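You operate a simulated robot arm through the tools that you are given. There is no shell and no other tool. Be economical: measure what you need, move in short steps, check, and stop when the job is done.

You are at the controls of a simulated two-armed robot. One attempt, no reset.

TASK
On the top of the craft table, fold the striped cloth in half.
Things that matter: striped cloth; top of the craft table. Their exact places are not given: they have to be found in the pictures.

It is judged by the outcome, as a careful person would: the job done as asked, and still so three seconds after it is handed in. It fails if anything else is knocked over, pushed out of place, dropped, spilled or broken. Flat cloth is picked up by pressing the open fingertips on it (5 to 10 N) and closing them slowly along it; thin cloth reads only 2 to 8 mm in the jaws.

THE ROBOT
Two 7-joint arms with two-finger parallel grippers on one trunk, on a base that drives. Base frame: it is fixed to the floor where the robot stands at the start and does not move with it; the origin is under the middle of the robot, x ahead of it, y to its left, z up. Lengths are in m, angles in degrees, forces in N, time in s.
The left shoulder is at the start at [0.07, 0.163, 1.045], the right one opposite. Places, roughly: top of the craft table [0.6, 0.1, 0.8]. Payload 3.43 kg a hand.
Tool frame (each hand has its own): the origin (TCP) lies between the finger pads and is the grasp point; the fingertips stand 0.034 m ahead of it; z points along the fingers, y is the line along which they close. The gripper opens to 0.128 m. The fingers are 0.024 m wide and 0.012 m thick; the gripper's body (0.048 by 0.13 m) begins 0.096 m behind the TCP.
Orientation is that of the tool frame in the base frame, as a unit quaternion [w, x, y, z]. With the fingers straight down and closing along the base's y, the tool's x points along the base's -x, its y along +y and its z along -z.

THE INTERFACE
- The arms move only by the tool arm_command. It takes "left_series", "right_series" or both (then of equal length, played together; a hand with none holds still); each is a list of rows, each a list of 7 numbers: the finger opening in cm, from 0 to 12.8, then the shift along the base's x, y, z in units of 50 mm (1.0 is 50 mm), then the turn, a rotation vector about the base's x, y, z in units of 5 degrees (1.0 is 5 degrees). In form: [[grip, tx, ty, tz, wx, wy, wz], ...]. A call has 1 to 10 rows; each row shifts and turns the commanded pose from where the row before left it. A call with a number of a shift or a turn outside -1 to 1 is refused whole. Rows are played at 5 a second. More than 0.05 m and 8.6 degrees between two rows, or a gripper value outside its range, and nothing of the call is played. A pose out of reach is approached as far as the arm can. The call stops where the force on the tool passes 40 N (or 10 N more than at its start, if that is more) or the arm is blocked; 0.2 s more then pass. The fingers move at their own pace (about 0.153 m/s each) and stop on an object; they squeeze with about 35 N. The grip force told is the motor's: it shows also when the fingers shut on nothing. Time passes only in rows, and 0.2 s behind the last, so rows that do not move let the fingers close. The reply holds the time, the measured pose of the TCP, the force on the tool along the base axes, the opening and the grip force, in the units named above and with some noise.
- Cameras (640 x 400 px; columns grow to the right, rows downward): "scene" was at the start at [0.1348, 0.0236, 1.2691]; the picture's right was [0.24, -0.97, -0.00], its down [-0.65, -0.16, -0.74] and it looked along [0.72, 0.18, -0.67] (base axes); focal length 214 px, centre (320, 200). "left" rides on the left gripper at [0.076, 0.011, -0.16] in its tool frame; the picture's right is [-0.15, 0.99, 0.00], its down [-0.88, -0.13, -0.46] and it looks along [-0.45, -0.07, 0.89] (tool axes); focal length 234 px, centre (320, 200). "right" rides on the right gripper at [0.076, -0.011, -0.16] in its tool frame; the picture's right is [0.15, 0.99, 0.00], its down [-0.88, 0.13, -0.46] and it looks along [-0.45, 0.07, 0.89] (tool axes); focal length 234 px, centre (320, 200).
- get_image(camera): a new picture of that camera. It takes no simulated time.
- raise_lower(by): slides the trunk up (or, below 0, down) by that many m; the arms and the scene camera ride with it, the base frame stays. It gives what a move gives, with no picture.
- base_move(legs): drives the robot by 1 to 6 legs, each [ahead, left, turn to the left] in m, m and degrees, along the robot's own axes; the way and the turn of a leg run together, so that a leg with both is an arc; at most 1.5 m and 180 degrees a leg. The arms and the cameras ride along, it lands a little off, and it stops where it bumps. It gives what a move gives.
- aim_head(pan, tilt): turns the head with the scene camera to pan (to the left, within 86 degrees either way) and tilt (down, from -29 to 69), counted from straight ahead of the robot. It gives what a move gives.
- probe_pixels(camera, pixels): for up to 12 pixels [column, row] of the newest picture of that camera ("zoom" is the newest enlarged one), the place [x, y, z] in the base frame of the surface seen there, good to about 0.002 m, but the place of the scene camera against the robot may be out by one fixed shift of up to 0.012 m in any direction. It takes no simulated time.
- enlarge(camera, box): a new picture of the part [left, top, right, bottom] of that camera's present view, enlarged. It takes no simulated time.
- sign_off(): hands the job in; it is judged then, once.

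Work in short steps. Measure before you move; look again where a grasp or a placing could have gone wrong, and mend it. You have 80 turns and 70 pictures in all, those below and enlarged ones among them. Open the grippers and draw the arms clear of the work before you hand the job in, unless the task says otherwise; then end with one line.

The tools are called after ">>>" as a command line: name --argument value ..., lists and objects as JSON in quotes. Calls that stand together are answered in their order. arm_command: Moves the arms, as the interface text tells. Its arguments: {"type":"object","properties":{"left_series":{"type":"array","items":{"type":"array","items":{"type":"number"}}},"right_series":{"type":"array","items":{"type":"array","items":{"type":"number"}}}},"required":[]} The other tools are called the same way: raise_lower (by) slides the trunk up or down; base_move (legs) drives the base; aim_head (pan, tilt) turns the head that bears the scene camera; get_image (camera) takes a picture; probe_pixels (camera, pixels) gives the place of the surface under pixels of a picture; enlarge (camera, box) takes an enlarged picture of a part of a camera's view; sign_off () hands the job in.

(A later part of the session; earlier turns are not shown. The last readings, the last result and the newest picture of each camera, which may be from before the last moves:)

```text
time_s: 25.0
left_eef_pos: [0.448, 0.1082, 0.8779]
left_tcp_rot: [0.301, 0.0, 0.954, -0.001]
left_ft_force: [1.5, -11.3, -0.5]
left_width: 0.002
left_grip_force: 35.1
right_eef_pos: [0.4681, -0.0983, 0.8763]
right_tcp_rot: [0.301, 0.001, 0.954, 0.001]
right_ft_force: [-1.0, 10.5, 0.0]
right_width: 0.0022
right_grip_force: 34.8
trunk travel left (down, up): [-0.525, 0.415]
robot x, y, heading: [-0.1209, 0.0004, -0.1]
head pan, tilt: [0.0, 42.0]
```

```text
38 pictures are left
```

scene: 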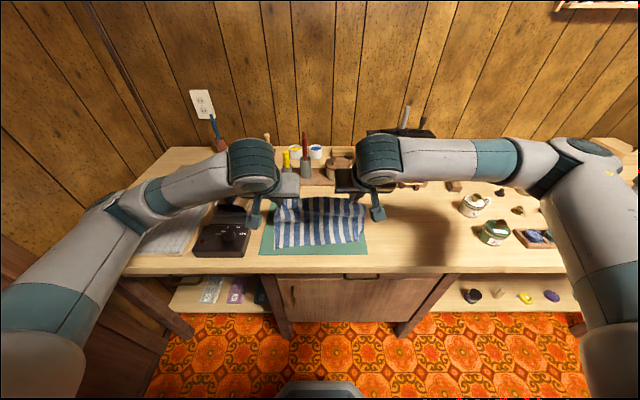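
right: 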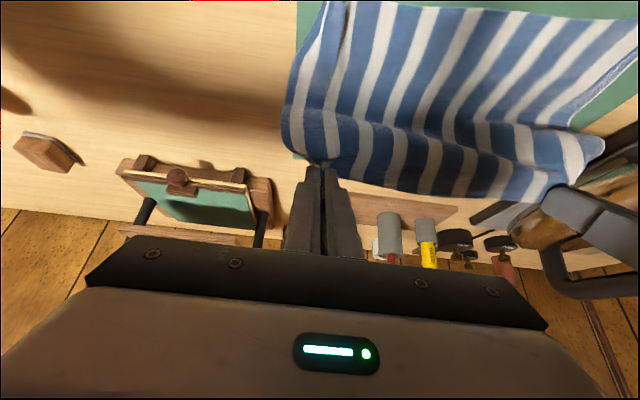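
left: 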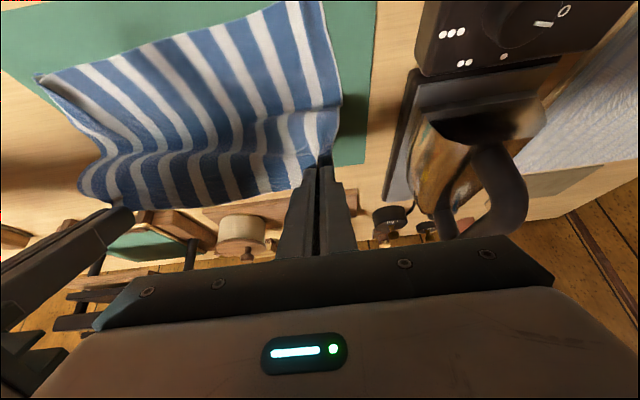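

Fold is rising well; edge is taut (10 N), so I relax inward slightly and continue the arc down toward the near edge, part of the way.

>>> arm_command --left_series '[[0, -0.28, -0.03, -0.02, 0, -0.625, 0], [0, -0.28, -0.03, -0.08, 0, -0.625, 0], [0, -0.28, 0, -0.14, 0, -0.625, 0], [0, -0.26, 0, -0.2, 0, -0.625, 0], [0, -0.22, 0, -0.24, 0, -0.625, 0], [0, 0, 0, 0, 0, 0, 0]]' --right_series '[[0, -0.32, 0.03, -0.02, 0, -0.625, 0], [0, -0.32, 0.03, -0.08, 0, -0.625, 0], [0, -0.3, 0, -0.14, 0, -0.625, 0], [0, -0.28, 0, -0.2, 0, -0.625, 0], [0, -0.24, 0, -0.24, 0, -0.625, 0], [0, 0, 0, 0, 0, 0, 0]]'

>>> enlarge --camera "scene" --box '[200, 140, 440, 290]'

>>> get_image --camera "left"

>>> get_image --camera "right"

```text
time_s: 26.4
left_eef_pos: [0.4053, 0.0929, 0.841]
left_tcp_rot: [0.428, 0.0, 0.904, 0.0]
left_ft_force: [0.8, 0.0, 0.4]
left_width: 0.0018
left_grip_force: 34.9
left hand out of reach, approached as far as the arm can: row 4, 5
right_eef_pos: [0.4006, -0.0861, 0.8392]
right_tcp_rot: [0.427, 0.001, 0.904, 0.001]
right_ft_force: [0.1, 0.1, -0.3]
right_width: 0.0021
right_grip_force: 35.1
right hand out of reach, approached as far as the arm can: row 5
trunk travel left (down, up): [-0.525, 0.415]
robot x, y, heading: [-0.1198, -0.0003, -0.2]
head pan, tilt: [0.0, 42.0]
```

```text
2.67 times, centred on (320, 215) of scene
```

zoom: 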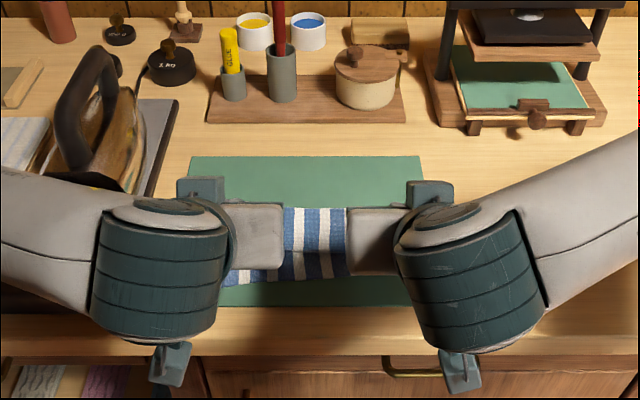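

```text
36 pictures are left
```

left: 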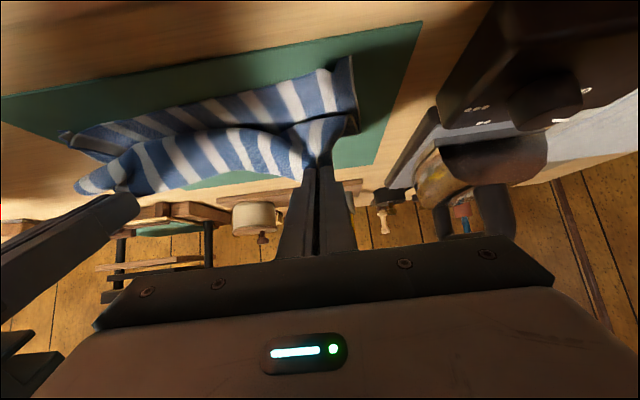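

```text
35 pictures are left
```

right: 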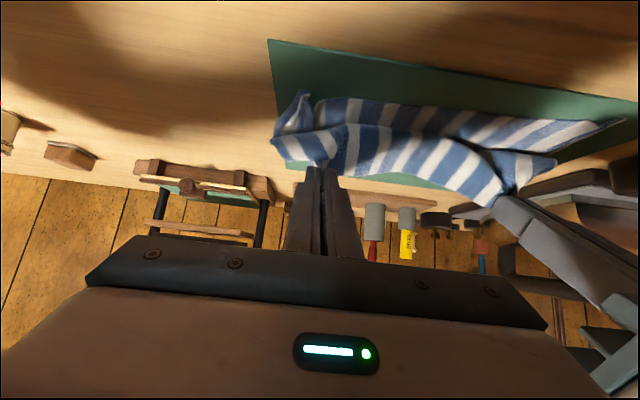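

Arms are at their inner reach limit with this tilt. I move the hands forward ~9 cm (cloth slack allows), then back the base 10 cm to regain reach.

>>> arm_command --left_series '[[0, 0.5, 0, 0.1, 0, 0, 0], [0, 0.6, 0, 0.1, 0, 0, 0], [0, 0.6, 0, 0, 0, 0, 0], [0, 0, 0, 0, 0, 0, 0]]' --right_series '[[0, 0.5, 0, 0.1, 0, 0, 0], [0, 0.6, 0, 0.1, 0, 0, 0], [0, 0.6, 0, 0, 0, 0, 0], [0, 0, 0, 0, 0, 0, 0]]'

```text
time_s: 27.4
left_eef_pos: [0.4899, 0.0898, 0.8499]
left_tcp_rot: [0.427, 0.001, 0.904, 0.0]
left_ft_force: [0.6, -0.3, -0.9]
left_width: 0.0021
left_grip_force: 35.6
right_eef_pos: [0.4861, -0.0886, 0.8488]
right_tcp_rot: [0.427, 0.0, 0.904, 0.001]
right_ft_force: [0.0, 0.4, -0.3]
right_width: 0.002
right_grip_force: 35.1
trunk travel left (down, up): [-0.525, 0.415]
robot x, y, heading: [-0.1168, -0.0006, -0.1]
head pan, tilt: [0.0, 42.0]
```

Now the base goes back 9 cm, carrying the held edge over the fold line.

>>> base_move --legs '[[-0.09, 0, 0]]'

>>> get_image --camera "left"

>>> get_image --camera "right"

```text
time_s: 28.5
left_eef_pos: [0.4006, 0.0913, 0.8507]
left_tcp_rot: [0.428, 0.0, 0.904, 0.001]
left_ft_force: [0.2, -0.4, -0.4]
left_width: 0.0019
left_grip_force: 34.7
right_eef_pos: [0.3957, -0.0866, 0.8495]
right_tcp_rot: [0.428, 0.0, 0.904, 0.001]
right_ft_force: [-0.4, 0.1, 0.8]
right_width: 0.002
right_grip_force: 35.4
trunk travel left (down, up): [-0.525, 0.415]
robot x, y, heading: [-0.2075, 0.0025, -0.3]
head pan, tilt: [0.0, 42.0]
```

```text
34 pictures are left
```

left: 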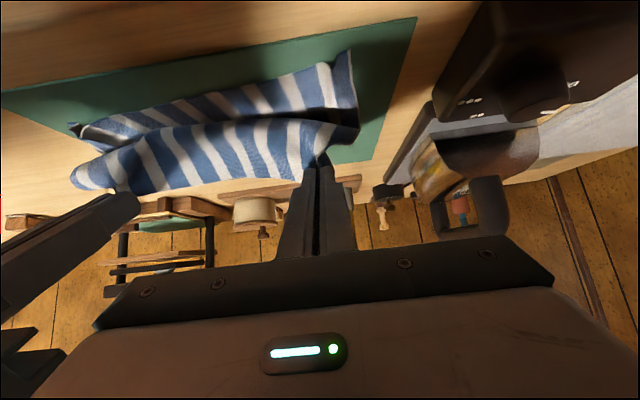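

```text
33 pictures are left
```

right: 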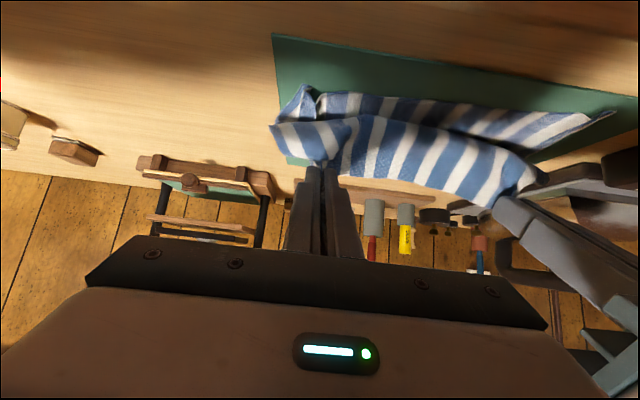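

I probe the near-edge corners: left view (346,56), (78,130); right view (308,90), (608,114), and mid points.

>>> probe_pixels --camera "left" --pixels '[[346, 58], [330, 68], [240, 88], [80, 130], [350, 95], [322, 155], [200, 180]]'

>>> probe_pixels --camera "right" --pixels '[[306, 90], [320, 98], [450, 105], [606, 115], [280, 130], [275, 145], [430, 180]]'

```text
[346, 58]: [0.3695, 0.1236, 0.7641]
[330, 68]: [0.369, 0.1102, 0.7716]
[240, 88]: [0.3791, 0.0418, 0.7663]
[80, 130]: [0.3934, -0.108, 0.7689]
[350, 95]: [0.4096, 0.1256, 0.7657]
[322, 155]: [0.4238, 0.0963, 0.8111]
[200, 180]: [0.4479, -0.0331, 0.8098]
```

```text
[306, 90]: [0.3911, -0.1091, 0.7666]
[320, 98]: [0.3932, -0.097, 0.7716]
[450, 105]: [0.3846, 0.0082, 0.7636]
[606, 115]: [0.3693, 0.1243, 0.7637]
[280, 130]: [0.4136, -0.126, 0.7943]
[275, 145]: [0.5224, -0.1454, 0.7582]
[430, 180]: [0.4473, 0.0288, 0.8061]
```

Near edge lies at x≈0.37 (left) to 0.39 (right). I now spread the hands to take up slack and tilt further so the held lip ends up near vertical; also probe the table's front edge.

>>> arm_command --left_series '[[0, -0.05, 0.1, -0.08, 0, -0.9, 0], [0, -0.1, 0.12, -0.1, 0, -0.9, 0], [0, -0.1, 0, -0.1, 0, -0.9, 0], [0, -0.1, 0, -0.1, 0, -0.9, 0], [0, 0, 0, 0, 0, 0, 0]]' --right_series '[[0, 0, -0.1, -0.08, 0, -0.9, 0], [0, 0, -0.12, -0.1, 0, -0.9, 0], [0, 0, 0, -0.1, 0, -0.9, 0], [0, 0, 0, -0.1, 0, -0.9, 0], [0, 0, 0, 0, 0, 0, 0]]'

>>> get_image --camera "scene"

>>> get_image --camera "left"

>>> probe_pixels --camera "scene" --pixels '[[480, 255], [480, 260], [480, 264], [480, 268]]'

```text
time_s: 29.7
left_eef_pos: [0.3825, 0.101, 0.8305]
left_tcp_rot: [0.563, 0.0, 0.826, 0.001]
left_ft_force: [-0.2, -1.5, -0.9]
left_width: 0.0019
left_grip_force: 35.2
right_eef_pos: [0.3971, -0.099, 0.8291]
right_tcp_rot: [0.564, 0.002, 0.826, 0.001]
right_ft_force: [0.7, 2.6, 0.5]
right_width: 0.0016
right_grip_force: 35.4
trunk travel left (down, up): [-0.525, 0.415]
robot x, y, heading: [-0.2072, -0.0007, 0.1]
head pan, tilt: [0.0, 42.0]
```

```text
32 pictures are left
```

scene: 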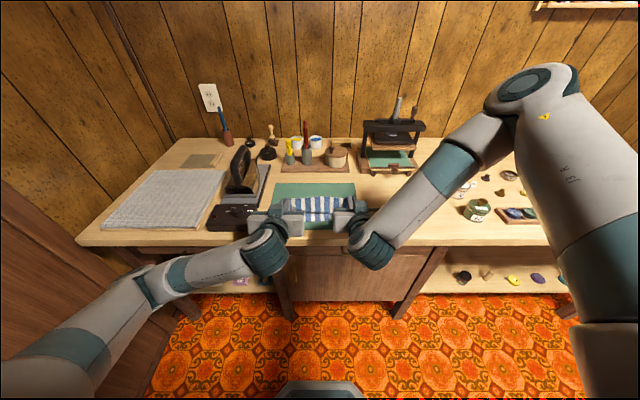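

```text
31 pictures are left
```

left: 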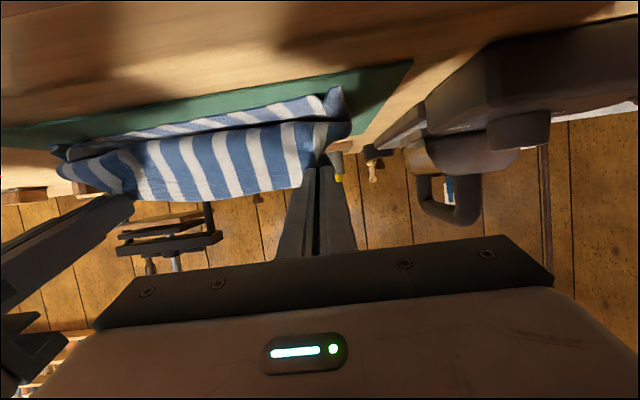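

```text
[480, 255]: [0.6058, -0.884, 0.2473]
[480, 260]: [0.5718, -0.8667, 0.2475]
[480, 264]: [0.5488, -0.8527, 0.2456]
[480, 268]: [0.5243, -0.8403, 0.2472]
```

Tilt is now 69° with reach in hand. I lower the edge onto the near edge: left to x≈0.351, right ≈0.371, z≈0.792.

>>> arm_command --left_series '[[0, -0.16, 0, -0.12, 0, -0.4, 0], [0, -0.16, 0, -0.16, 0, -0.4, 0], [0, -0.16, 0, -0.16, 0, -0.4, 0], [0, -0.1, 0, -0.16, 0, -0.1, 0], [0, -0.05, 0, -0.14, 0, 0, 0], [0, 0, 0, 0, 0, 0, 0]]' --right_series '[[0, -0.14, 0, -0.12, 0, -0.4, 0], [0, -0.14, 0, -0.16, 0, -0.4, 0], [0, -0.12, 0, -0.16, 0, -0.4, 0], [0, -0.08, 0, -0.16, 0, -0.1, 0], [0, -0.04, 0, -0.14, 0, 0, 0], [0, 0, 0, 0, 0, 0, 0]]'

>>> get_image --camera "left"

>>> enlarge --camera "scene" --box '[230, 160, 390, 260]'

```text
time_s: 31.1
left_eef_pos: [0.3519, 0.1036, 0.7923]
left_tcp_rot: [0.61, -0.001, 0.793, 0.001]
left_ft_force: [-0.6, -0.3, -0.9]
left_width: 0.0018
left_grip_force: 34.7
right_eef_pos: [0.3666, -0.0809, 0.802]
right_tcp_rot: [0.608, 0.002, 0.794, -0.001]
right_ft_force: [-0.3, 0.1, 0.4]
right_width: 0.0021
right_grip_force: 34.8
right hand out of reach, approached as far as the arm can: row 3, 4, 5
trunk travel left (down, up): [-0.525, 0.415]
robot x, y, heading: [-0.2068, -0.0017, -0.1]
head pan, tilt: [0.0, 42.0]
```

```text
30 pictures are left
```

left: 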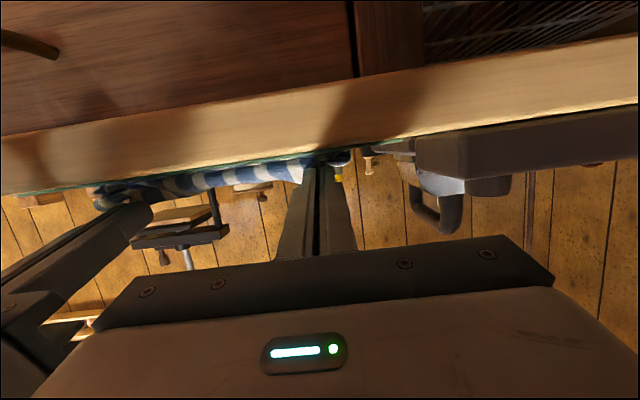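

```text
4.00 times, centred on (310, 210) of scene
```

zoom: 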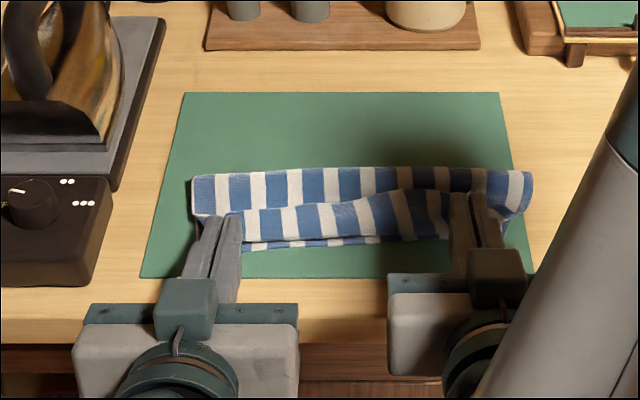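

Left is in place, but the right arm hit its reach limit (y −0.081 instead of −0.099). I untilt the right ~8° and move it outward and down.

>>> arm_command --right_series '[[0, 0, -0.12, 0, 0, 0.8, 0], [0, 0, -0.14, -0.06, 0, 0.8, 0], [0, 0, -0.14, -0.08, 0, 0, 0], [0, 0, 0, 0, 0, 0, 0]]'

>>> enlarge --camera "scene" --box '[230, 160, 390, 260]'

```text
time_s: 32.1
left_eef_pos: [0.3511, 0.1026, 0.793]
left_tcp_rot: [0.61, 0.0, 0.793, 0.0]
left_ft_force: [0.3, -8.6, -0.2]
left_width: 0.002
left_grip_force: 34.8
right_eef_pos: [0.3673, -0.1019, 0.7938]
right_tcp_rot: [0.552, 0.0, 0.834, 0.001]
right_ft_force: [-0.4, 8.8, 1.4]
right_width: 0.0018
right_grip_force: 35.0
trunk travel left (down, up): [-0.525, 0.415]
robot x, y, heading: [-0.2057, -0.0013, 0.0]
head pan, tilt: [0.0, 42.0]
```

```text
4.00 times, centred on (310, 210) of scene
```

zoom: 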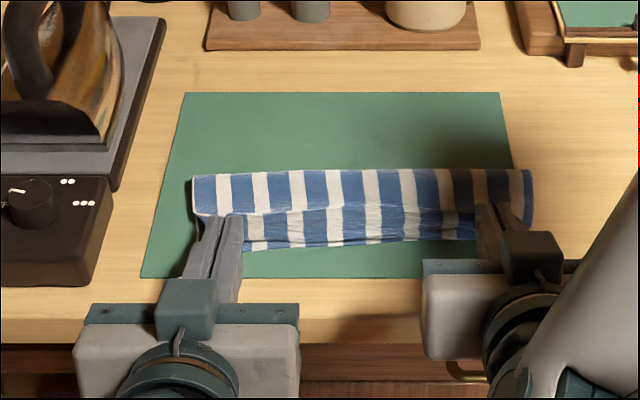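

Taut and neat. I probe the fold line (row ~172), upper edge (row ~212?) and lower near edge (row ~245) in the zoom.

>>> probe_pixels --camera "zoom" --pixels '[[196, 178], [350, 172], [528, 172], [300, 190], [300, 207], [300, 215], [300, 228], [300, 240], [300, 244], [440, 236], [430, 215], [255, 246]]'

```text
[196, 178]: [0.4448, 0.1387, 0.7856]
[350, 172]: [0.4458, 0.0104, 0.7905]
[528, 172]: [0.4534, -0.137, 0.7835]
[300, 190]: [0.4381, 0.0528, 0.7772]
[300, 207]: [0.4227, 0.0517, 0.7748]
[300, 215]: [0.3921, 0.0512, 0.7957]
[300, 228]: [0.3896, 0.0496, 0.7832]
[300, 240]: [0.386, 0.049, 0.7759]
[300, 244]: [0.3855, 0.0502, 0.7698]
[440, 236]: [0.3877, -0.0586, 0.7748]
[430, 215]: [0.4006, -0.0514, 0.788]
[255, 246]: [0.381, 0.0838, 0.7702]
```

The edge is held as a small upright lip (x≈0.39, z up to 0.796) directly above the near edge. I open the fingers, draw back and rise.

>>> arm_command --left_series '[[0.8, 0, 0, 0, 0, 0, 0], [2.0, 0, 0, 0, 0, 0, 0], [2.6, 0, 0, 0, 0, 0, 0], [2.6, -0.2, 0, 0.05, 0, 0, 0], [2.6, -0.2, 0, 0.1, 0, 0.5, 0], [2.6, 0, 0, 0.5, 0, 1, 0], [2.6, 0, 0, 0.8, 0, 1, 0], [2.6, 0, 0, 0.9, 0, 1, 0], [2.6, 0, 0, 0.9, 0, 1, 0]]' --right_series '[[0.8, 0, 0, 0, 0, 0, 0], [2.0, 0, 0, 0, 0, 0, 0], [2.6, 0, 0, 0, 0, 0, 0], [2.6, -0.2, 0, 0.05, 0, 0.3, 0], [2.6, -0.2, 0, 0.1, 0, 0.5, 0], [2.6, 0, 0, 0.5, 0, 1, 0], [2.6, 0, 0, 0.8, 0, 1, 0], [2.6, 0, 0, 0.9, 0, 1, 0], [2.6, 0, 0, 0.9, 0, 1, 0]]'

>>> enlarge --camera "scene" --box '[230, 160, 390, 260]'

```text
time_s: 34.1
left_eef_pos: [0.3814, 0.1575, 0.8892]
left_tcp_rot: [0.444, -0.005, 0.892, 0.083]
left_ft_force: [0.3, 0.1, -0.7]
left_width: 0.0259
left_grip_force: 0.0
left hand out of reach, approached as far as the arm can: row 7, 9
right_eef_pos: [0.3465, -0.1049, 0.956]
right_tcp_rot: [0.367, -0.001, 0.93, 0.002]
right_ft_force: [-0.1, -0.4, 0.3]
right_width: 0.026
right_grip_force: 0.0
trunk travel left (down, up): [-0.525, 0.415]
robot x, y, heading: [-0.2065, 0.0004, 0.0]
head pan, tilt: [0.0, 42.0]
```

```text
4.00 times, centred on (310, 210) of scene
```

zoom: 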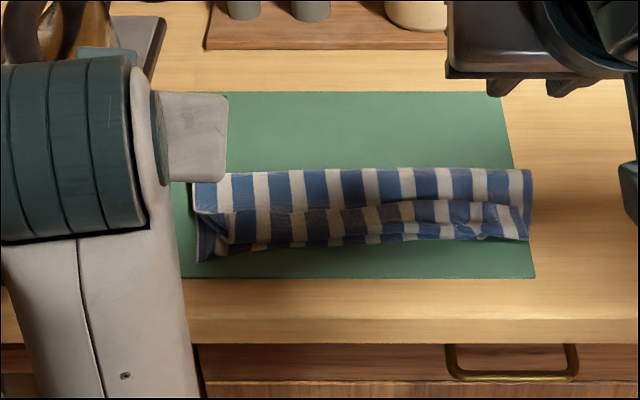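

The cloth is released. The left arm swung slightly outward near the iron; I raise it away and level both tools.

>>> arm_command --left_series '[[2.6, 0, -0.3, 0.6, 0, 0, 0], [2.6, 0, -0.3, 0.8, 0, 0, 0], [2.6, 0, -0.2, 0.8, 0, 0.5, 0], [2.6, 0, 0, 0, 0, 0, 0]]'

>>> get_image --camera "scene"

>>> enlarge --camera "scene" --box '[230, 160, 390, 260]'

```text
time_s: 34.4
left_eef_pos: [0.3876, 0.1492, 0.8932]
left_tcp_rot: [0.443, -0.007, 0.893, 0.081]
left_ft_force: [0.3, 0.3, 0.3]
left_width: 0.026
left_grip_force: 0.0
left hand out of reach, approached as far as the arm can: row 1
right_eef_pos: [0.3466, -0.105, 0.9568]
right_tcp_rot: [0.367, 0.0, 0.93, 0.002]
right_ft_force: [0.5, 0.1, 0.8]
right_width: 0.026
right_grip_force: 0.0
trunk travel left (down, up): [-0.525, 0.415]
robot x, y, heading: [-0.2056, 0.0002, 0.0]
head pan, tilt: [0.0, 42.0]
stopped in row 1 (left hand): the arm was blocked; the commanded pose is now the measured one
```

```text
26 pictures are left
```

scene: 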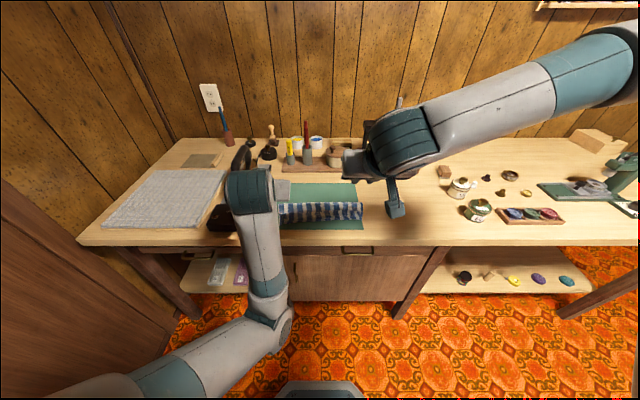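

```text
4.00 times, centred on (310, 210) of scene
```

zoom: 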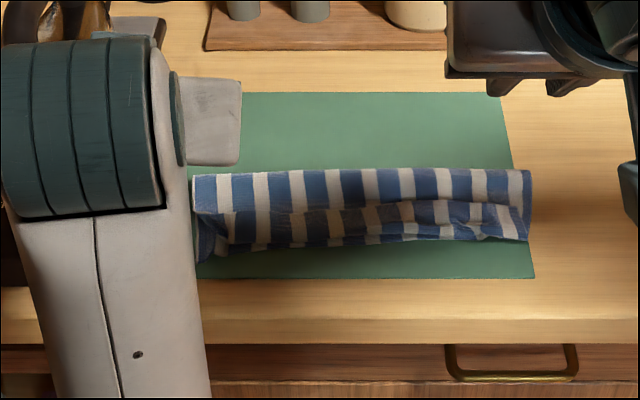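

The left arm is in an elbow-low posture at its limit. I try moving it forward and up over the mat with a little un-tilt.

>>> arm_command --left_series '[[2.6, 0.5, -0.1, 0.2, 0, 0, 0], [2.6, 0.5, 0, 0.4, 0, 0, 0]]'

>>> get_image --camera "left"

```text
time_s: 35.0
left_eef_pos: [0.4375, 0.148, 0.9248]
left_tcp_rot: [0.442, -0.007, 0.893, 0.081]
left_ft_force: [0.2, 0.1, 0.0]
left_width: 0.0265
left_grip_force: 0.1
right_eef_pos: [0.3457, -0.1035, 0.957]
right_tcp_rot: [0.368, -0.001, 0.93, 0.001]
right_ft_force: [0.8, 0.2, 0.3]
right_width: 0.026
right_grip_force: 0.1
trunk travel left (down, up): [-0.525, 0.415]
robot x, y, heading: [-0.2072, -0.0001, 0.2]
head pan, tilt: [0.0, 42.0]
```

```text
24 pictures are left
```

left: 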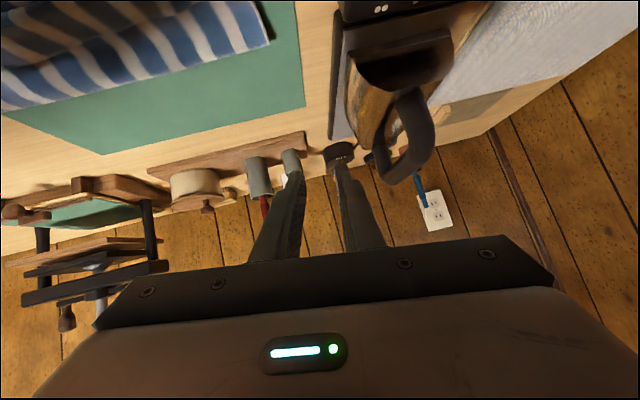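

It moves freely now. I continue up and un-tilt the left; right un-tilts too.

>>> arm_command --left_series '[[2.6, 0.2, -0.1, 0.7, 0, 0, 0], [2.6, 0.2, -0.1, 0.7, 0, 0.8, 0], [2.6, 0, 0, 0.3, 0, 1, 0], [2.6, 0, 0, 0, 0, 1, 0], [2.6, 0, 0, 0, 0, 1, 0], [2.6, 0, 0, 0, 0, 1, 0], [2.6, 0, 0, 0, 0, 1, 0], [2.6, 0, 0, 0, 0, 1, 0]]' --right_series '[[0, 0, 0, 0, 0, 1, 0], [0, 0.2, 0, 0, 0, 1, 0], [0, 0.2, 0, 0, 0, 1, 0], [0, 0.2, 0, 0, 0, 1, 0], [0, 0.2, 0, 0, 0, 1, 0], [0, 0.2, 0, 0, 0, 1, 0], [0, 0.2, 0, 0, 0, 1, 0], [0, 0.2, 0, 0, 0, 1, 0]]'

>>> get_image --camera "left"

>>> get_image --camera "right"

>>> get_image --camera "scene"

```text
time_s: 36.8
left_eef_pos: [0.5747, 0.1585, 0.9446]
left_tcp_rot: [0.16, 0.016, 0.984, 0.078]
left_ft_force: [-0.6, 0.9, 0.2]
left_width: 0.026
left_grip_force: 0.1
left hand out of reach, approached as far as the arm can: row 2, 3, 4, 5, 6, 7, 8
right_eef_pos: [0.4168, -0.1039, 0.9568]
right_tcp_rot: [0.026, -0.001, 1.0, 0.001]
right_ft_force: [0.4, 0.8, -1.1]
right_width: 0.0001
right_grip_force: 33.1
trunk travel left (down, up): [-0.525, 0.415]
robot x, y, heading: [-0.2085, 0.0017, -0.0]
head pan, tilt: [0.0, 42.0]
```

```text
23 pictures are left
```

left: 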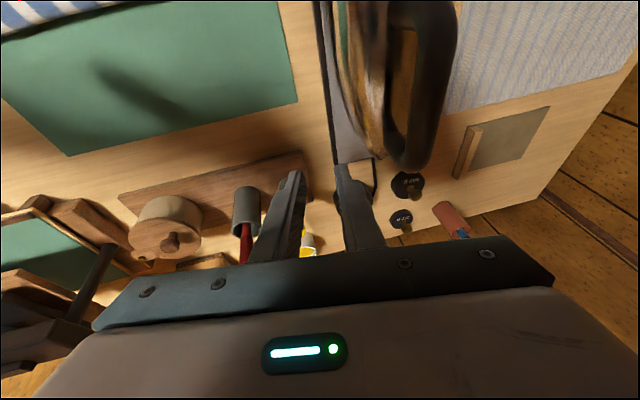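

```text
22 pictures are left
```

right: 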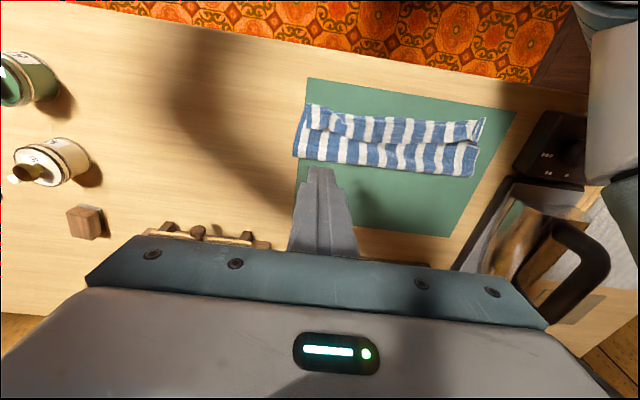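

```text
21 pictures are left
```

scene: 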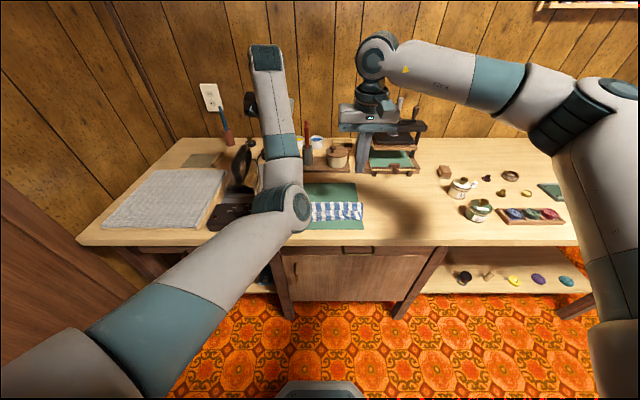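

The left elbow hangs low over the table; raising the trunk 0.15 m lifts everything clear safely.

>>> raise_lower --by 0.15

>>> enlarge --camera "right" --box '[260, 60, 540, 235]'

>>> get_image --camera "scene"

```text
time_s: 38.6
left_eef_pos: [0.5743, 0.1593, 1.0952]
left_tcp_rot: [0.162, 0.016, 0.984, 0.079]
left_ft_force: [-0.1, 0.1, 0.2]
left_width: 0.0261
left_grip_force: 0.1
right_eef_pos: [0.4146, -0.1042, 1.1073]
right_tcp_rot: [0.027, 0.0, 1.0, 0.002]
right_ft_force: [-0.4, -0.3, -0.2]
right_width: 0.0001
right_grip_force: 33.4
trunk travel left (down, up): [-0.675, 0.265]
robot x, y, heading: [-0.2062, 0.0031, 0.1]
head pan, tilt: [0.0, 42.0]
```

```text
2.29 times, centred on (400, 148) of right
```

zoom: 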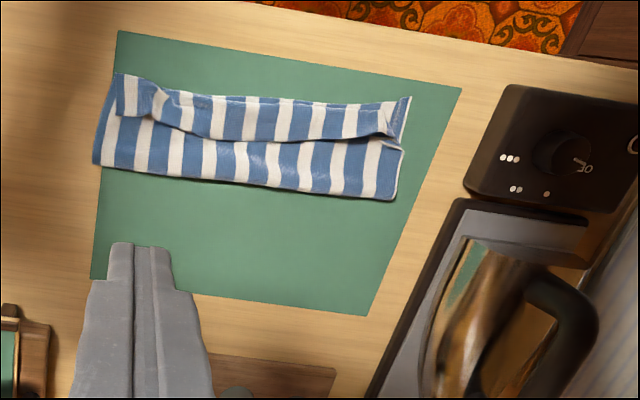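

```text
19 pictures are left
```

scene: 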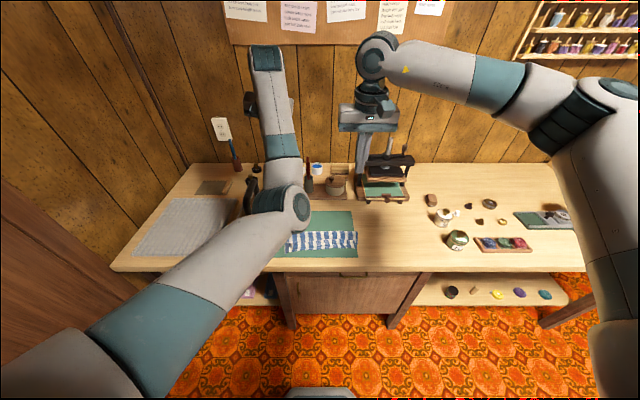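

I probe heights across the folded strip at zoom columns ~290 and ~200 to understand the lip.

>>> probe_pixels --camera "zoom" --pixels '[[290, 98], [288, 108], [287, 120], [286, 132], [284, 142], [282, 155], [280, 175], [278, 186], [190, 100], [185, 130], [180, 150], [350, 104]]'

>>> probe_pixels --camera "zoom" --pixels '[[120, 78], [130, 110], [140, 118], [100, 150], [405, 100], [385, 130], [398, 155], [400, 120], [365, 105], [365, 122], [362, 135], [360, 145]]'

```text
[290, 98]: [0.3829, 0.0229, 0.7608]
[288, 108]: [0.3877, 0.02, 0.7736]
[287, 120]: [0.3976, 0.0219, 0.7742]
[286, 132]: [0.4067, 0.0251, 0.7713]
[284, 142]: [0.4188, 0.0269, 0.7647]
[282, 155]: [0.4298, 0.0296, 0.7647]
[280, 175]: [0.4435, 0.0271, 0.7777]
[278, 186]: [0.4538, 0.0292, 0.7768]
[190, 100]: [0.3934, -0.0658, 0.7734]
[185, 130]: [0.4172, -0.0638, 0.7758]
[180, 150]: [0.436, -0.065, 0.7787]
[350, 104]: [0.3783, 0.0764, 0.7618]
```

```text
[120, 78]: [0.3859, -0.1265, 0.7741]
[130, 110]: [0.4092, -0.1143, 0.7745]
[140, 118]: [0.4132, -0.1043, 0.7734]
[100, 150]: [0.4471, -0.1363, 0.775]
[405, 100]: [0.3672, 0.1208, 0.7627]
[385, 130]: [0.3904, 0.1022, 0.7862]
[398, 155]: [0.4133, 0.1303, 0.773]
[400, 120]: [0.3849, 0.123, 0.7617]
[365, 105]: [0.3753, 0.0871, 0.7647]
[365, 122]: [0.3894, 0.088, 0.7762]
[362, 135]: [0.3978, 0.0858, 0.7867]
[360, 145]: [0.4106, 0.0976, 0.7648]
```

The edge lip has flopped forward (edge at x≈0.41 instead of ≈0.37). I'll sweep it back toward −x with the right fingertips. First move the left arm out of the way and bring the right over x≈0.447, y≈−0.08 with 6 cm opening.

>>> arm_command --left_series '[[2.6, 0, 0.6, 0.3, 0, 0, 0], [2.6, 0, 0.6, 0.3, 0, 0, 0], [2.6, 0, 0.6, 0.2, 0, 0, 0], [2.6, 0, 0.6, 0, 0, 0, 0], [2.6, 0, 0, 0, 0, 0, 0], [2.6, 0, 0, 0, 0, 0, 0]]' --right_series '[[6, 0.32, 0.24, -0.2, 0, 0.3, 0], [6, 0.32, 0.24, -0.7, 0, 0.3, 0], [6, 0, 0, -0.9, 0, 0, 0], [6, 0, 0, -0.9, 0, 0, 0], [6, 0, 0, -0.9, 0, 0, 0], [6, 0, 0, -0.5, 0, 0, 0]]'

>>> get_image --camera "scene"

```text
time_s: 40.0
left_eef_pos: [0.5744, 0.2822, 1.134]
left_tcp_rot: [0.163, 0.016, 0.983, 0.079]
left_ft_force: [0.2, -0.5, -0.3]
left_width: 0.0261
left_grip_force: 0.1
right_eef_pos: [0.4444, -0.0803, 0.9015]
right_tcp_rot: [0.0, 0.0, 1.0, 0.001]
right_ft_force: [1.4, 0.8, 0.2]
right_width: 0.0601
right_grip_force: 0.0
trunk travel left (down, up): [-0.675, 0.265]
robot x, y, heading: [-0.2086, -0.0003, 0.4]
head pan, tilt: [0.0, 42.0]
```

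```text
18 pictures are left
```

scene: 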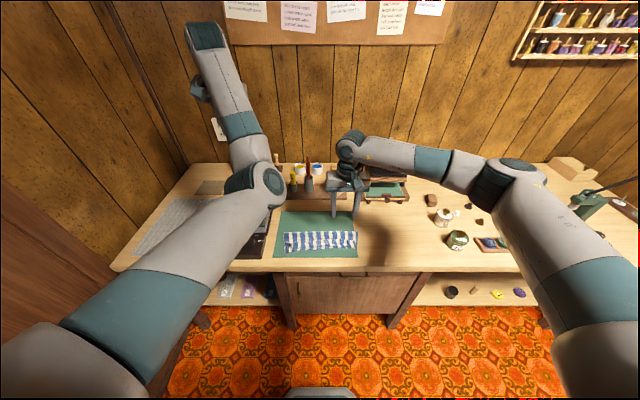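

Clear. Lower the right fingertips to TCP z≈0.802 behind the lip edge.

>>> arm_command --right_series '[[6, 0, 0, -0.8, 0, 0, 0], [6, 0, 0, -0.8, 0, 0, 0], [6, 0, 0, -0.36, 0, 0, 0], [6, 0, 0, 0, 0, 0, 0]]'

>>> enlarge --camera "right" --box '[200, 20, 480, 195]'

```text
time_s: 41.0
left_eef_pos: [0.5744, 0.2804, 1.133]
left_tcp_rot: [0.162, 0.016, 0.983, 0.079]
left_ft_force: [0.9, 0.4, 0.1]
left_width: 0.0261
left_grip_force: 0.1
right_eef_pos: [0.4465, -0.0818, 0.8074]
right_tcp_rot: [0.001, -0.002, 1.0, 0.001]
right_ft_force: [0.5, 0.0, -0.1]
right_width: 0.0602
right_grip_force: 0.1
trunk travel left (down, up): [-0.675, 0.265]
robot x, y, heading: [-0.2074, 0.001, -0.0]
head pan, tilt: [0.0, 42.0]
```

```text
2.29 times, centred on (340, 108) of right
```

zoom: 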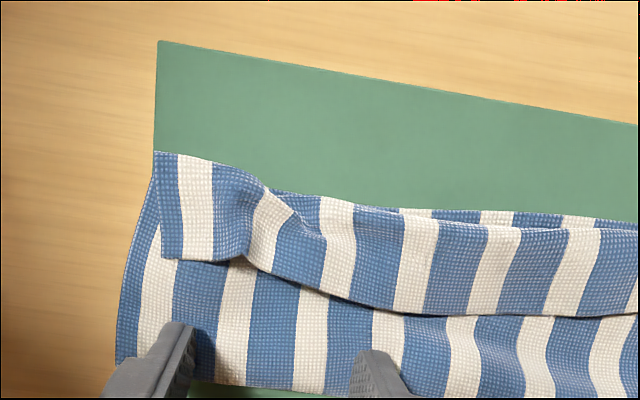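

The lip is clearly visible, fingers just behind it. Lower 5 mm and sweep −x about 7 cm slowly.

>>> arm_command --right_series '[[6, 0, 0, -0.11, 0, 0, 0], [6, -0.16, 0, 0, 0, 0, 0], [6, -0.2, 0, 0, 0, 0, 0], [6, -0.2, 0, 0, 0, 0, 0], [6, -0.2, 0, 0, 0, 0, 0], [6, -0.2, 0, 0.02, 0, 0, 0], [6, -0.2, 0, 0.04, 0, 0, 0], [6, 0, 0, 0, 0, 0, 0]]'

>>> enlarge --camera "right" --box '[200, 80, 520, 280]'

>>> enlarge --camera "scene" --box '[240, 190, 400, 290]'

```text
time_s: 42.8
left_eef_pos: [0.575, 0.2818, 1.134]
left_tcp_rot: [0.163, 0.016, 0.983, 0.078]
left_ft_force: [-0.3, 0.0, 0.0]
left_width: 0.0263
left_grip_force: 0.1
right_eef_pos: [0.3873, -0.0823, 0.801]
right_tcp_rot: [0.0, -0.001, 1.0, 0.002]
right_ft_force: [0.3, 0.4, -0.4]
right_width: 0.0603
right_grip_force: 0.1
trunk travel left (down, up): [-0.675, 0.265]
robot x, y, heading: [-0.2058, -0.0006, -0.0]
head pan, tilt: [0.0, 42.0]
```

```text
2.00 times, centred on (360, 180) of right
```

zoom: 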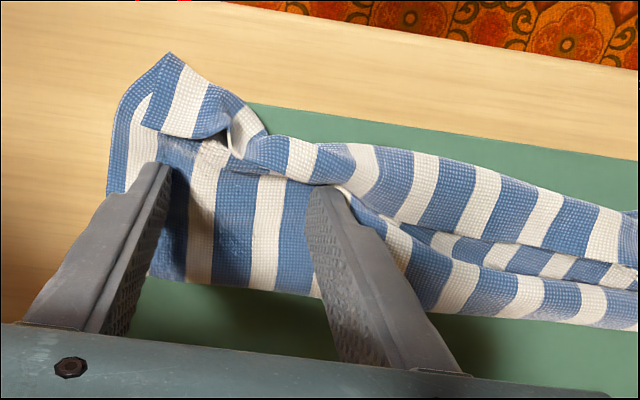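

```text
4.00 times, centred on (320, 240) of scene
```

zoom: 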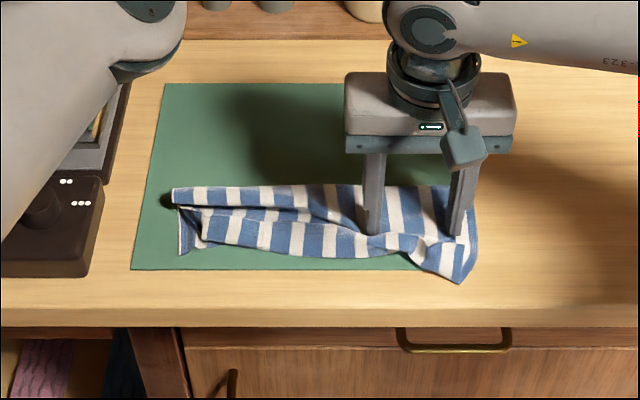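

The fingers slid into the hem pocket and dragged the right end. I probe to see whether the lip now stands in front of the fingers.

>>> probe_pixels --camera "zoom" --pixels '[[460, 278], [450, 265], [440, 250], [430, 240], [415, 255], [415, 242], [400, 238], [385, 240], [385, 250], [360, 240], [340, 235], [340, 250]]'

>>> enlarge --camera "scene" --box '[315, 225, 375, 265]'

```text
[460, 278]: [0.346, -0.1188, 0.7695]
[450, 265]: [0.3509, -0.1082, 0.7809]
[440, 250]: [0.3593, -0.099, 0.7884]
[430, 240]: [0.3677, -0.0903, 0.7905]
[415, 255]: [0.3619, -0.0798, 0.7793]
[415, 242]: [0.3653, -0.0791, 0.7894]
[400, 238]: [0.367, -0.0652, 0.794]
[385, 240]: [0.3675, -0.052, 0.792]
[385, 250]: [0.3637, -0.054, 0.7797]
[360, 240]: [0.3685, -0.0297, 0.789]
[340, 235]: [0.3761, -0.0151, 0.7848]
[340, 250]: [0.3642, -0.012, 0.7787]
```

```text
10.00 times, centred on (345, 245) of scene
```

zoom: 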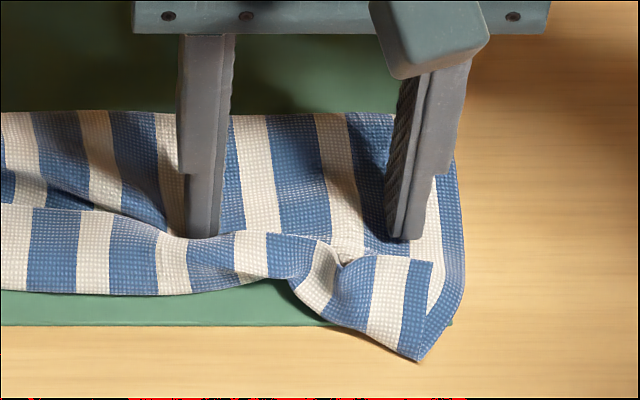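

The lip now leans up in front of the fingers (top z≈0.79 at x≈0.367). Raise 9 mm off the body layer, push −x 3 cm to tip it over, then dab down.

>>> arm_command --right_series '[[6, 0, 0, 0.1, 0, 0, 0], [6, 0, 0, 0.08, 0, 0, 0], [6, -0.2, 0, 0, 0, 0, 0], [6, -0.2, 0, 0, 0, 0, 0], [6, -0.2, 0, 0, 0, 0, 0], [6, -0.1, 0, -0.08, 0, 0, 0], [6, 0, 0, -0.08, 0, 0, 0], [6, 0, 0, 0, 0, 0, 0]]'

>>> enlarge --camera "scene" --box '[275, 215, 387, 285]'

```text
time_s: 44.6
left_eef_pos: [0.5746, 0.2806, 1.1335]
left_tcp_rot: [0.163, 0.016, 0.983, 0.078]
left_ft_force: [1.0, 0.5, -0.2]
left_width: 0.0259
left_grip_force: 0.1
right_eef_pos: [0.3544, -0.081, 0.802]
right_tcp_rot: [0.001, 0.0, 1.0, 0.001]
right_ft_force: [0.6, 0.1, 0.9]
right_width: 0.0598
right_grip_force: 0.2
trunk travel left (down, up): [-0.675, 0.265]
robot x, y, heading: [-0.2067, 0.0031, 0.2]
head pan, tilt: [0.0, 42.0]
```

```text
5.71 times, centred on (331, 250) of scene
```

zoom: 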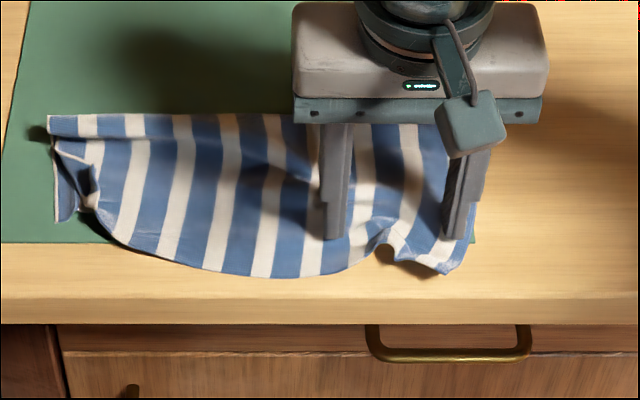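

The lip unfolded along most of the width. I lift the right hand straight up and move aside for a clear view.

>>> arm_command --right_series '[[6, 0, 0, 0.4, 0, 0, 0], [6, 0, 0, 1, 0, 0, 0], [6, 0, 0, 1, 0, 0, 0], [6, 0.6, 0, 0.6, 0, 0, 0], [6, 0.6, 0, 0, 0, 0, 0], [6, 0.4, 0, 0, 0, 0, 0]]'

>>> enlarge --camera "right" --box '[240, 0, 560, 200]'

```text
time_s: 46.0
left_eef_pos: [0.5739, 0.2806, 1.1339]
left_tcp_rot: [0.164, 0.016, 0.983, 0.079]
left_ft_force: [0.7, 0.1, 0.0]
left_width: 0.026
left_grip_force: 0.1
right_eef_pos: [0.4367, -0.0827, 0.9554]
right_tcp_rot: [0.001, -0.001, 1.0, 0.002]
right_ft_force: [0.2, 0.1, 0.3]
right_width: 0.0601
right_grip_force: 0.1
trunk travel left (down, up): [-0.675, 0.265]
robot x, y, heading: [-0.2067, 0.0019, 0.3]
head pan, tilt: [0.0, 42.0]
```

```text
2.00 times, centred on (400, 100) of right
```

zoom: 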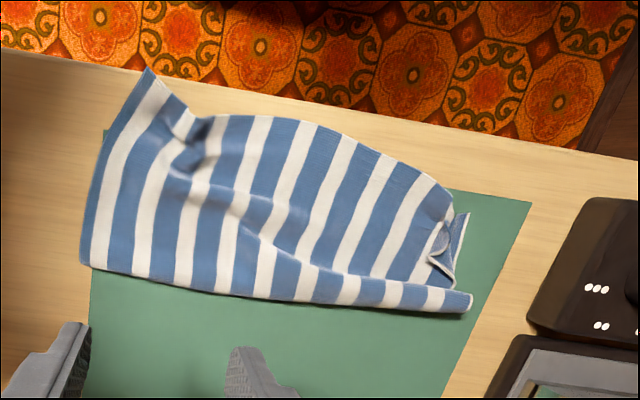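

Most of it is unrolled; the left corner at zoom (440,240) is still tucked. I probe outline points.

>>> probe_pixels --camera "zoom" --pixels '[[148, 70], [190, 115], [240, 118], [320, 127], [400, 165], [448, 195], [466, 214], [440, 235], [450, 285], [470, 300], [85, 262], [260, 297]]'

```text
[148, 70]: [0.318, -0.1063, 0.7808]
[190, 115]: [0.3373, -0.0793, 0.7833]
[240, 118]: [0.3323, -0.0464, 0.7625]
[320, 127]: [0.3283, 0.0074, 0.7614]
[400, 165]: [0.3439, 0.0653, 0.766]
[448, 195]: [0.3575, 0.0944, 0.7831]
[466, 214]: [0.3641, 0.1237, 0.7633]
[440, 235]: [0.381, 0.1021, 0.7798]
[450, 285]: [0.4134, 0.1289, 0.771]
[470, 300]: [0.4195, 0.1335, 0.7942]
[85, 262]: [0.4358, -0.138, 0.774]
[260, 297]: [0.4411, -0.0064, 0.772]
```

Upper layer overshoots the lower by ~3 cm (edge x≈0.33, fold x≈0.44, lower edge ≈0.36). I'll press on the upper layer and drag it +x. First check the left elbow's position for clearance.

>>> get_image --camera "scene"

>>> probe_pixels --camera "scene" --pixels '[[270, 190], [282, 195], [255, 180], [235, 225], [275, 175]]'

```text
11 pictures are left
```

scene: 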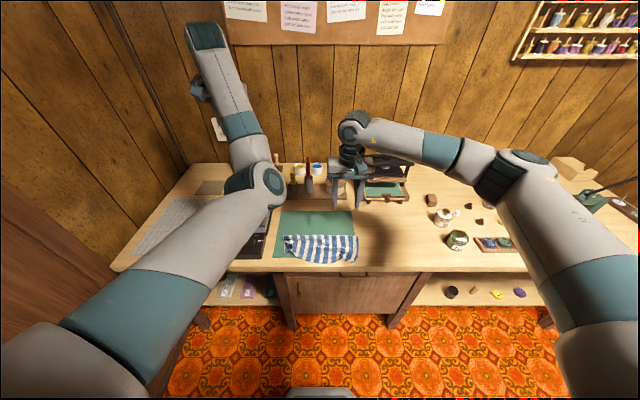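

```text
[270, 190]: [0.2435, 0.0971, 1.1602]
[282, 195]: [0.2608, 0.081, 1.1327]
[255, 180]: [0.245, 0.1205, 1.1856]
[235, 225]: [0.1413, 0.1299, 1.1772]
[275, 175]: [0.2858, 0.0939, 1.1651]
```

Left elbow at (0.26,0.09,1.13): I shift the left arm 8 cm further left while bringing the right hand, fully open, over (0.385, −0.01).

>>> arm_command --left_series '[[2.6, 0, 0.5, 0, 0, 0, 0], [2.6, 0, 0.5, 0, 0, 0, 0], [2.6, 0, 0.5, 0, 0, 0, 0], [2.6, 0, 0, 0, 0, 0, 0], [2.6, 0, 0, 0, 0, 0, 0], [2.6, 0, 0, 0, 0, 0, 0], [2.6, 0, 0, 0, 0, 0, 0]]' --right_series '[[12.8, -0.35, 0.5, 0, 0, 0, 0], [12.8, -0.35, 0.5, 0, 0, 0, 0], [12.8, -0.34, 0.45, 0, 0, 0, 0], [12.8, 0, 0, -1, 0, 0, 0], [12.8, 0, 0, -1, 0, 0, 0], [12.8, 0, 0, -0.95, 0, 0, 0], [12.8, 0, 0, 0, 0, 0, 0]]'

```text
time_s: 47.6
left_eef_pos: [0.5762, 0.3538, 1.1328]
left_tcp_rot: [0.162, 0.017, 0.984, 0.078]
left_ft_force: [0.0, -0.4, 0.8]
left_width: 0.0256
left_grip_force: 0.1
right_eef_pos: [0.3821, -0.0099, 0.8053]
right_tcp_rot: [0.001, 0.0, 1.0, 0.001]
right_ft_force: [0.5, -0.1, 0.1]
right_width: 0.1278
right_grip_force: 0.0
trunk travel left (down, up): [-0.675, 0.265]
robot x, y, heading: [-0.2078, 0.0009, 0.0]
head pan, tilt: [0.0, 42.0]
```

Lower to light contact (5 mm).

>>> arm_command --right_series '[[12.8, 0, 0, -0.08, 0, 0, 0], [12.8, 0, 0, -0.03, 0, 0, 0], [12.8, 0, 0, 0, 0, 0, 0]]'

```text
time_s: 48.4
left_eef_pos: [0.5748, 0.3539, 1.1324]
left_tcp_rot: [0.163, 0.017, 0.983, 0.078]
left_ft_force: [-0.7, 0.5, -0.5]
left_width: 0.0261
left_grip_force: 0.0
right_eef_pos: [0.3841, -0.0081, 0.7997]
right_tcp_rot: [0.0, 0.0, 1.0, 0.002]
right_ft_force: [0.5, 0.3, -0.3]
right_width: 0.1278
right_grip_force: 0.1
trunk travel left (down, up): [-0.675, 0.265]
robot x, y, heading: [-0.2077, 0.0032, 0.2]
head pan, tilt: [0.0, 42.0]
```

Nearly touching; lower 1.5 mm more and drag +x 3.5 cm, then lift.

>>> arm_command --right_series '[[12.8, 0, 0, -0.03, 0, 0, 0], [12.8, 0, 0, 0, 0, 0, 0], [12.8, 0.14, 0, 0, 0, 0, 0], [12.8, 0.14, 0, 0, 0, 0, 0], [12.8, 0.14, 0, 0, 0, 0, 0], [12.8, 0.14, 0, 0, 0, 0, 0], [12.8, 0.14, 0, 0, 0, 0, 0]]'

>>> enlarge --camera "scene" --box '[260, 200, 388, 280]'

```text
time_s: 50.0
left_eef_pos: [0.5757, 0.3531, 1.1323]
left_tcp_rot: [0.162, 0.016, 0.983, 0.078]
left_ft_force: [-0.2, -0.2, 0.0]
left_width: 0.0262
left_grip_force: 0.0
right_eef_pos: [0.4171, -0.009, 0.7989]
right_tcp_rot: [0.001, 0.0, 1.0, 0.002]
right_ft_force: [-1.0, 0.0, 1.3]
right_width: 0.1282
right_grip_force: 0.0
trunk travel left (down, up): [-0.675, 0.265]
robot x, y, heading: [-0.2065, 0.003, 0.1]
head pan, tilt: [0.0, 42.0]
```

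```text
5.00 times, centred on (324, 240) of scene
```

zoom: 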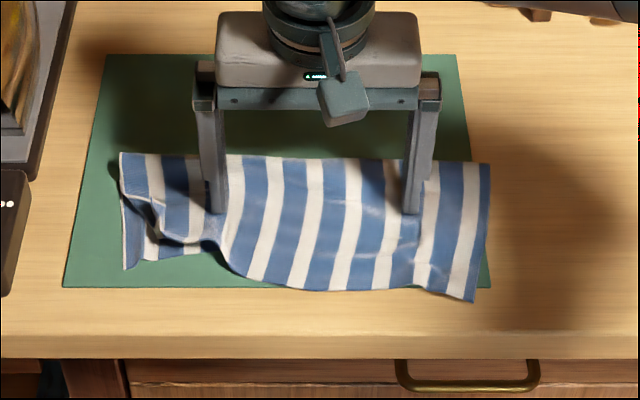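

That works: the upper layer slid +x. I probe the current outline.

>>> probe_pixels --camera "zoom" --pixels '[[126, 266], [190, 252], [225, 262], [260, 278], [350, 287], [420, 286], [473, 298], [486, 170], [330, 158], [124, 156], [165, 235], [150, 215]]'

```text
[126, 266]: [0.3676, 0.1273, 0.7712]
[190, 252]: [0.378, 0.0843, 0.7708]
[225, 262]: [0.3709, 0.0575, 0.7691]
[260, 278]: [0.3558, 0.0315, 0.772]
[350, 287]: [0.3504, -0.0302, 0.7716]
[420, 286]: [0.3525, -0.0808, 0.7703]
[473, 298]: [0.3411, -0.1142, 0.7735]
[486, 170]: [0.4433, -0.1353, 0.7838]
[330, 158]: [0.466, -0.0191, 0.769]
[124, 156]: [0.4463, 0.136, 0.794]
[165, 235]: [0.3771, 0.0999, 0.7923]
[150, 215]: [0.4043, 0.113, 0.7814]
```

Right and middle still overshoot ~2 cm while the left (y≈0.06) is about even. I lift, shift to y≈−0.06 with 6 cm opening, press at x≈0.395 and drag +x 2.2 cm.

>>> arm_command --right_series '[[12.8, 0, 0, 0.4, 0, 0, 0], [7, -0.4, -0.5, 0, 0, 0, 0], [7, 0, -0.5, 0, 0, 0, 0], [7, 0, 0, 0, 0, 0, 0], [7, 0, 0, -0.4, 0, 0, 0], [7, 0, 0, 0, 0, 0, 0]]'

>>> arm_command --right_series '[[7, 0, 0, -0.01, 0, 0, 0], [7, 0.15, 0, 0, 0, 0, 0], [7, 0.15, 0, 0, 0, 0, 0], [7, 0.15, 0, 0, 0, 0, 0], [7, 0, 0, 0, 0, 0, 0], [7, 0, 0, 0.4, 0, 0, 0], [7, 0.6, 0, 0.6, 0, 0, 0], [7, 0.4, 0, 0.8, 0, 0, 0]]'

>>> enlarge --camera "right" --box '[240, 0, 560, 200]'

```text
time_s: 51.4
left_eef_pos: [0.5751, 0.3539, 1.1333]
left_tcp_rot: [0.163, 0.017, 0.983, 0.078]
left_ft_force: [-0.5, 0.2, -0.6]
left_width: 0.026
left_grip_force: 0.0
right_eef_pos: [0.3966, -0.0588, 0.7989]
right_tcp_rot: [0.001, 0.0, 1.0, 0.002]
right_ft_force: [-0.6, 0.0, 5.2]
right_width: 0.0699
right_grip_force: 0.0
trunk travel left (down, up): [-0.675, 0.265]
robot x, y, heading: [-0.2103, 0.0001, 0.1]
head pan, tilt: [0.0, 42.0]
```

```text
time_s: 53.2
left_eef_pos: [0.5757, 0.3543, 1.1325]
left_tcp_rot: [0.162, 0.017, 0.984, 0.078]
left_ft_force: [-0.2, 0.1, 0.5]
left_width: 0.0259
left_grip_force: 0.0
right_eef_pos: [0.4681, -0.0578, 0.8872]
right_tcp_rot: [0.0, 0.0, 1.0, 0.001]
right_ft_force: [-0.3, 0.3, -0.1]
right_width: 0.0699
right_grip_force: 0.1
trunk travel left (down, up): [-0.675, 0.265]
robot x, y, heading: [-0.2074, 0.0028, -0.0]
head pan, tilt: [0.0, 42.0]
```

```text
2.00 times, centred on (400, 100) of right
```

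zoom: 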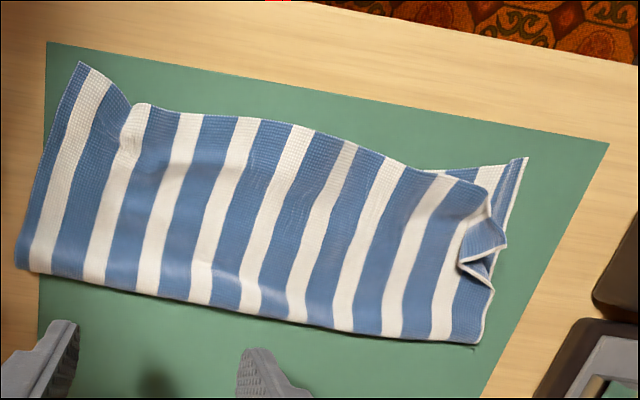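

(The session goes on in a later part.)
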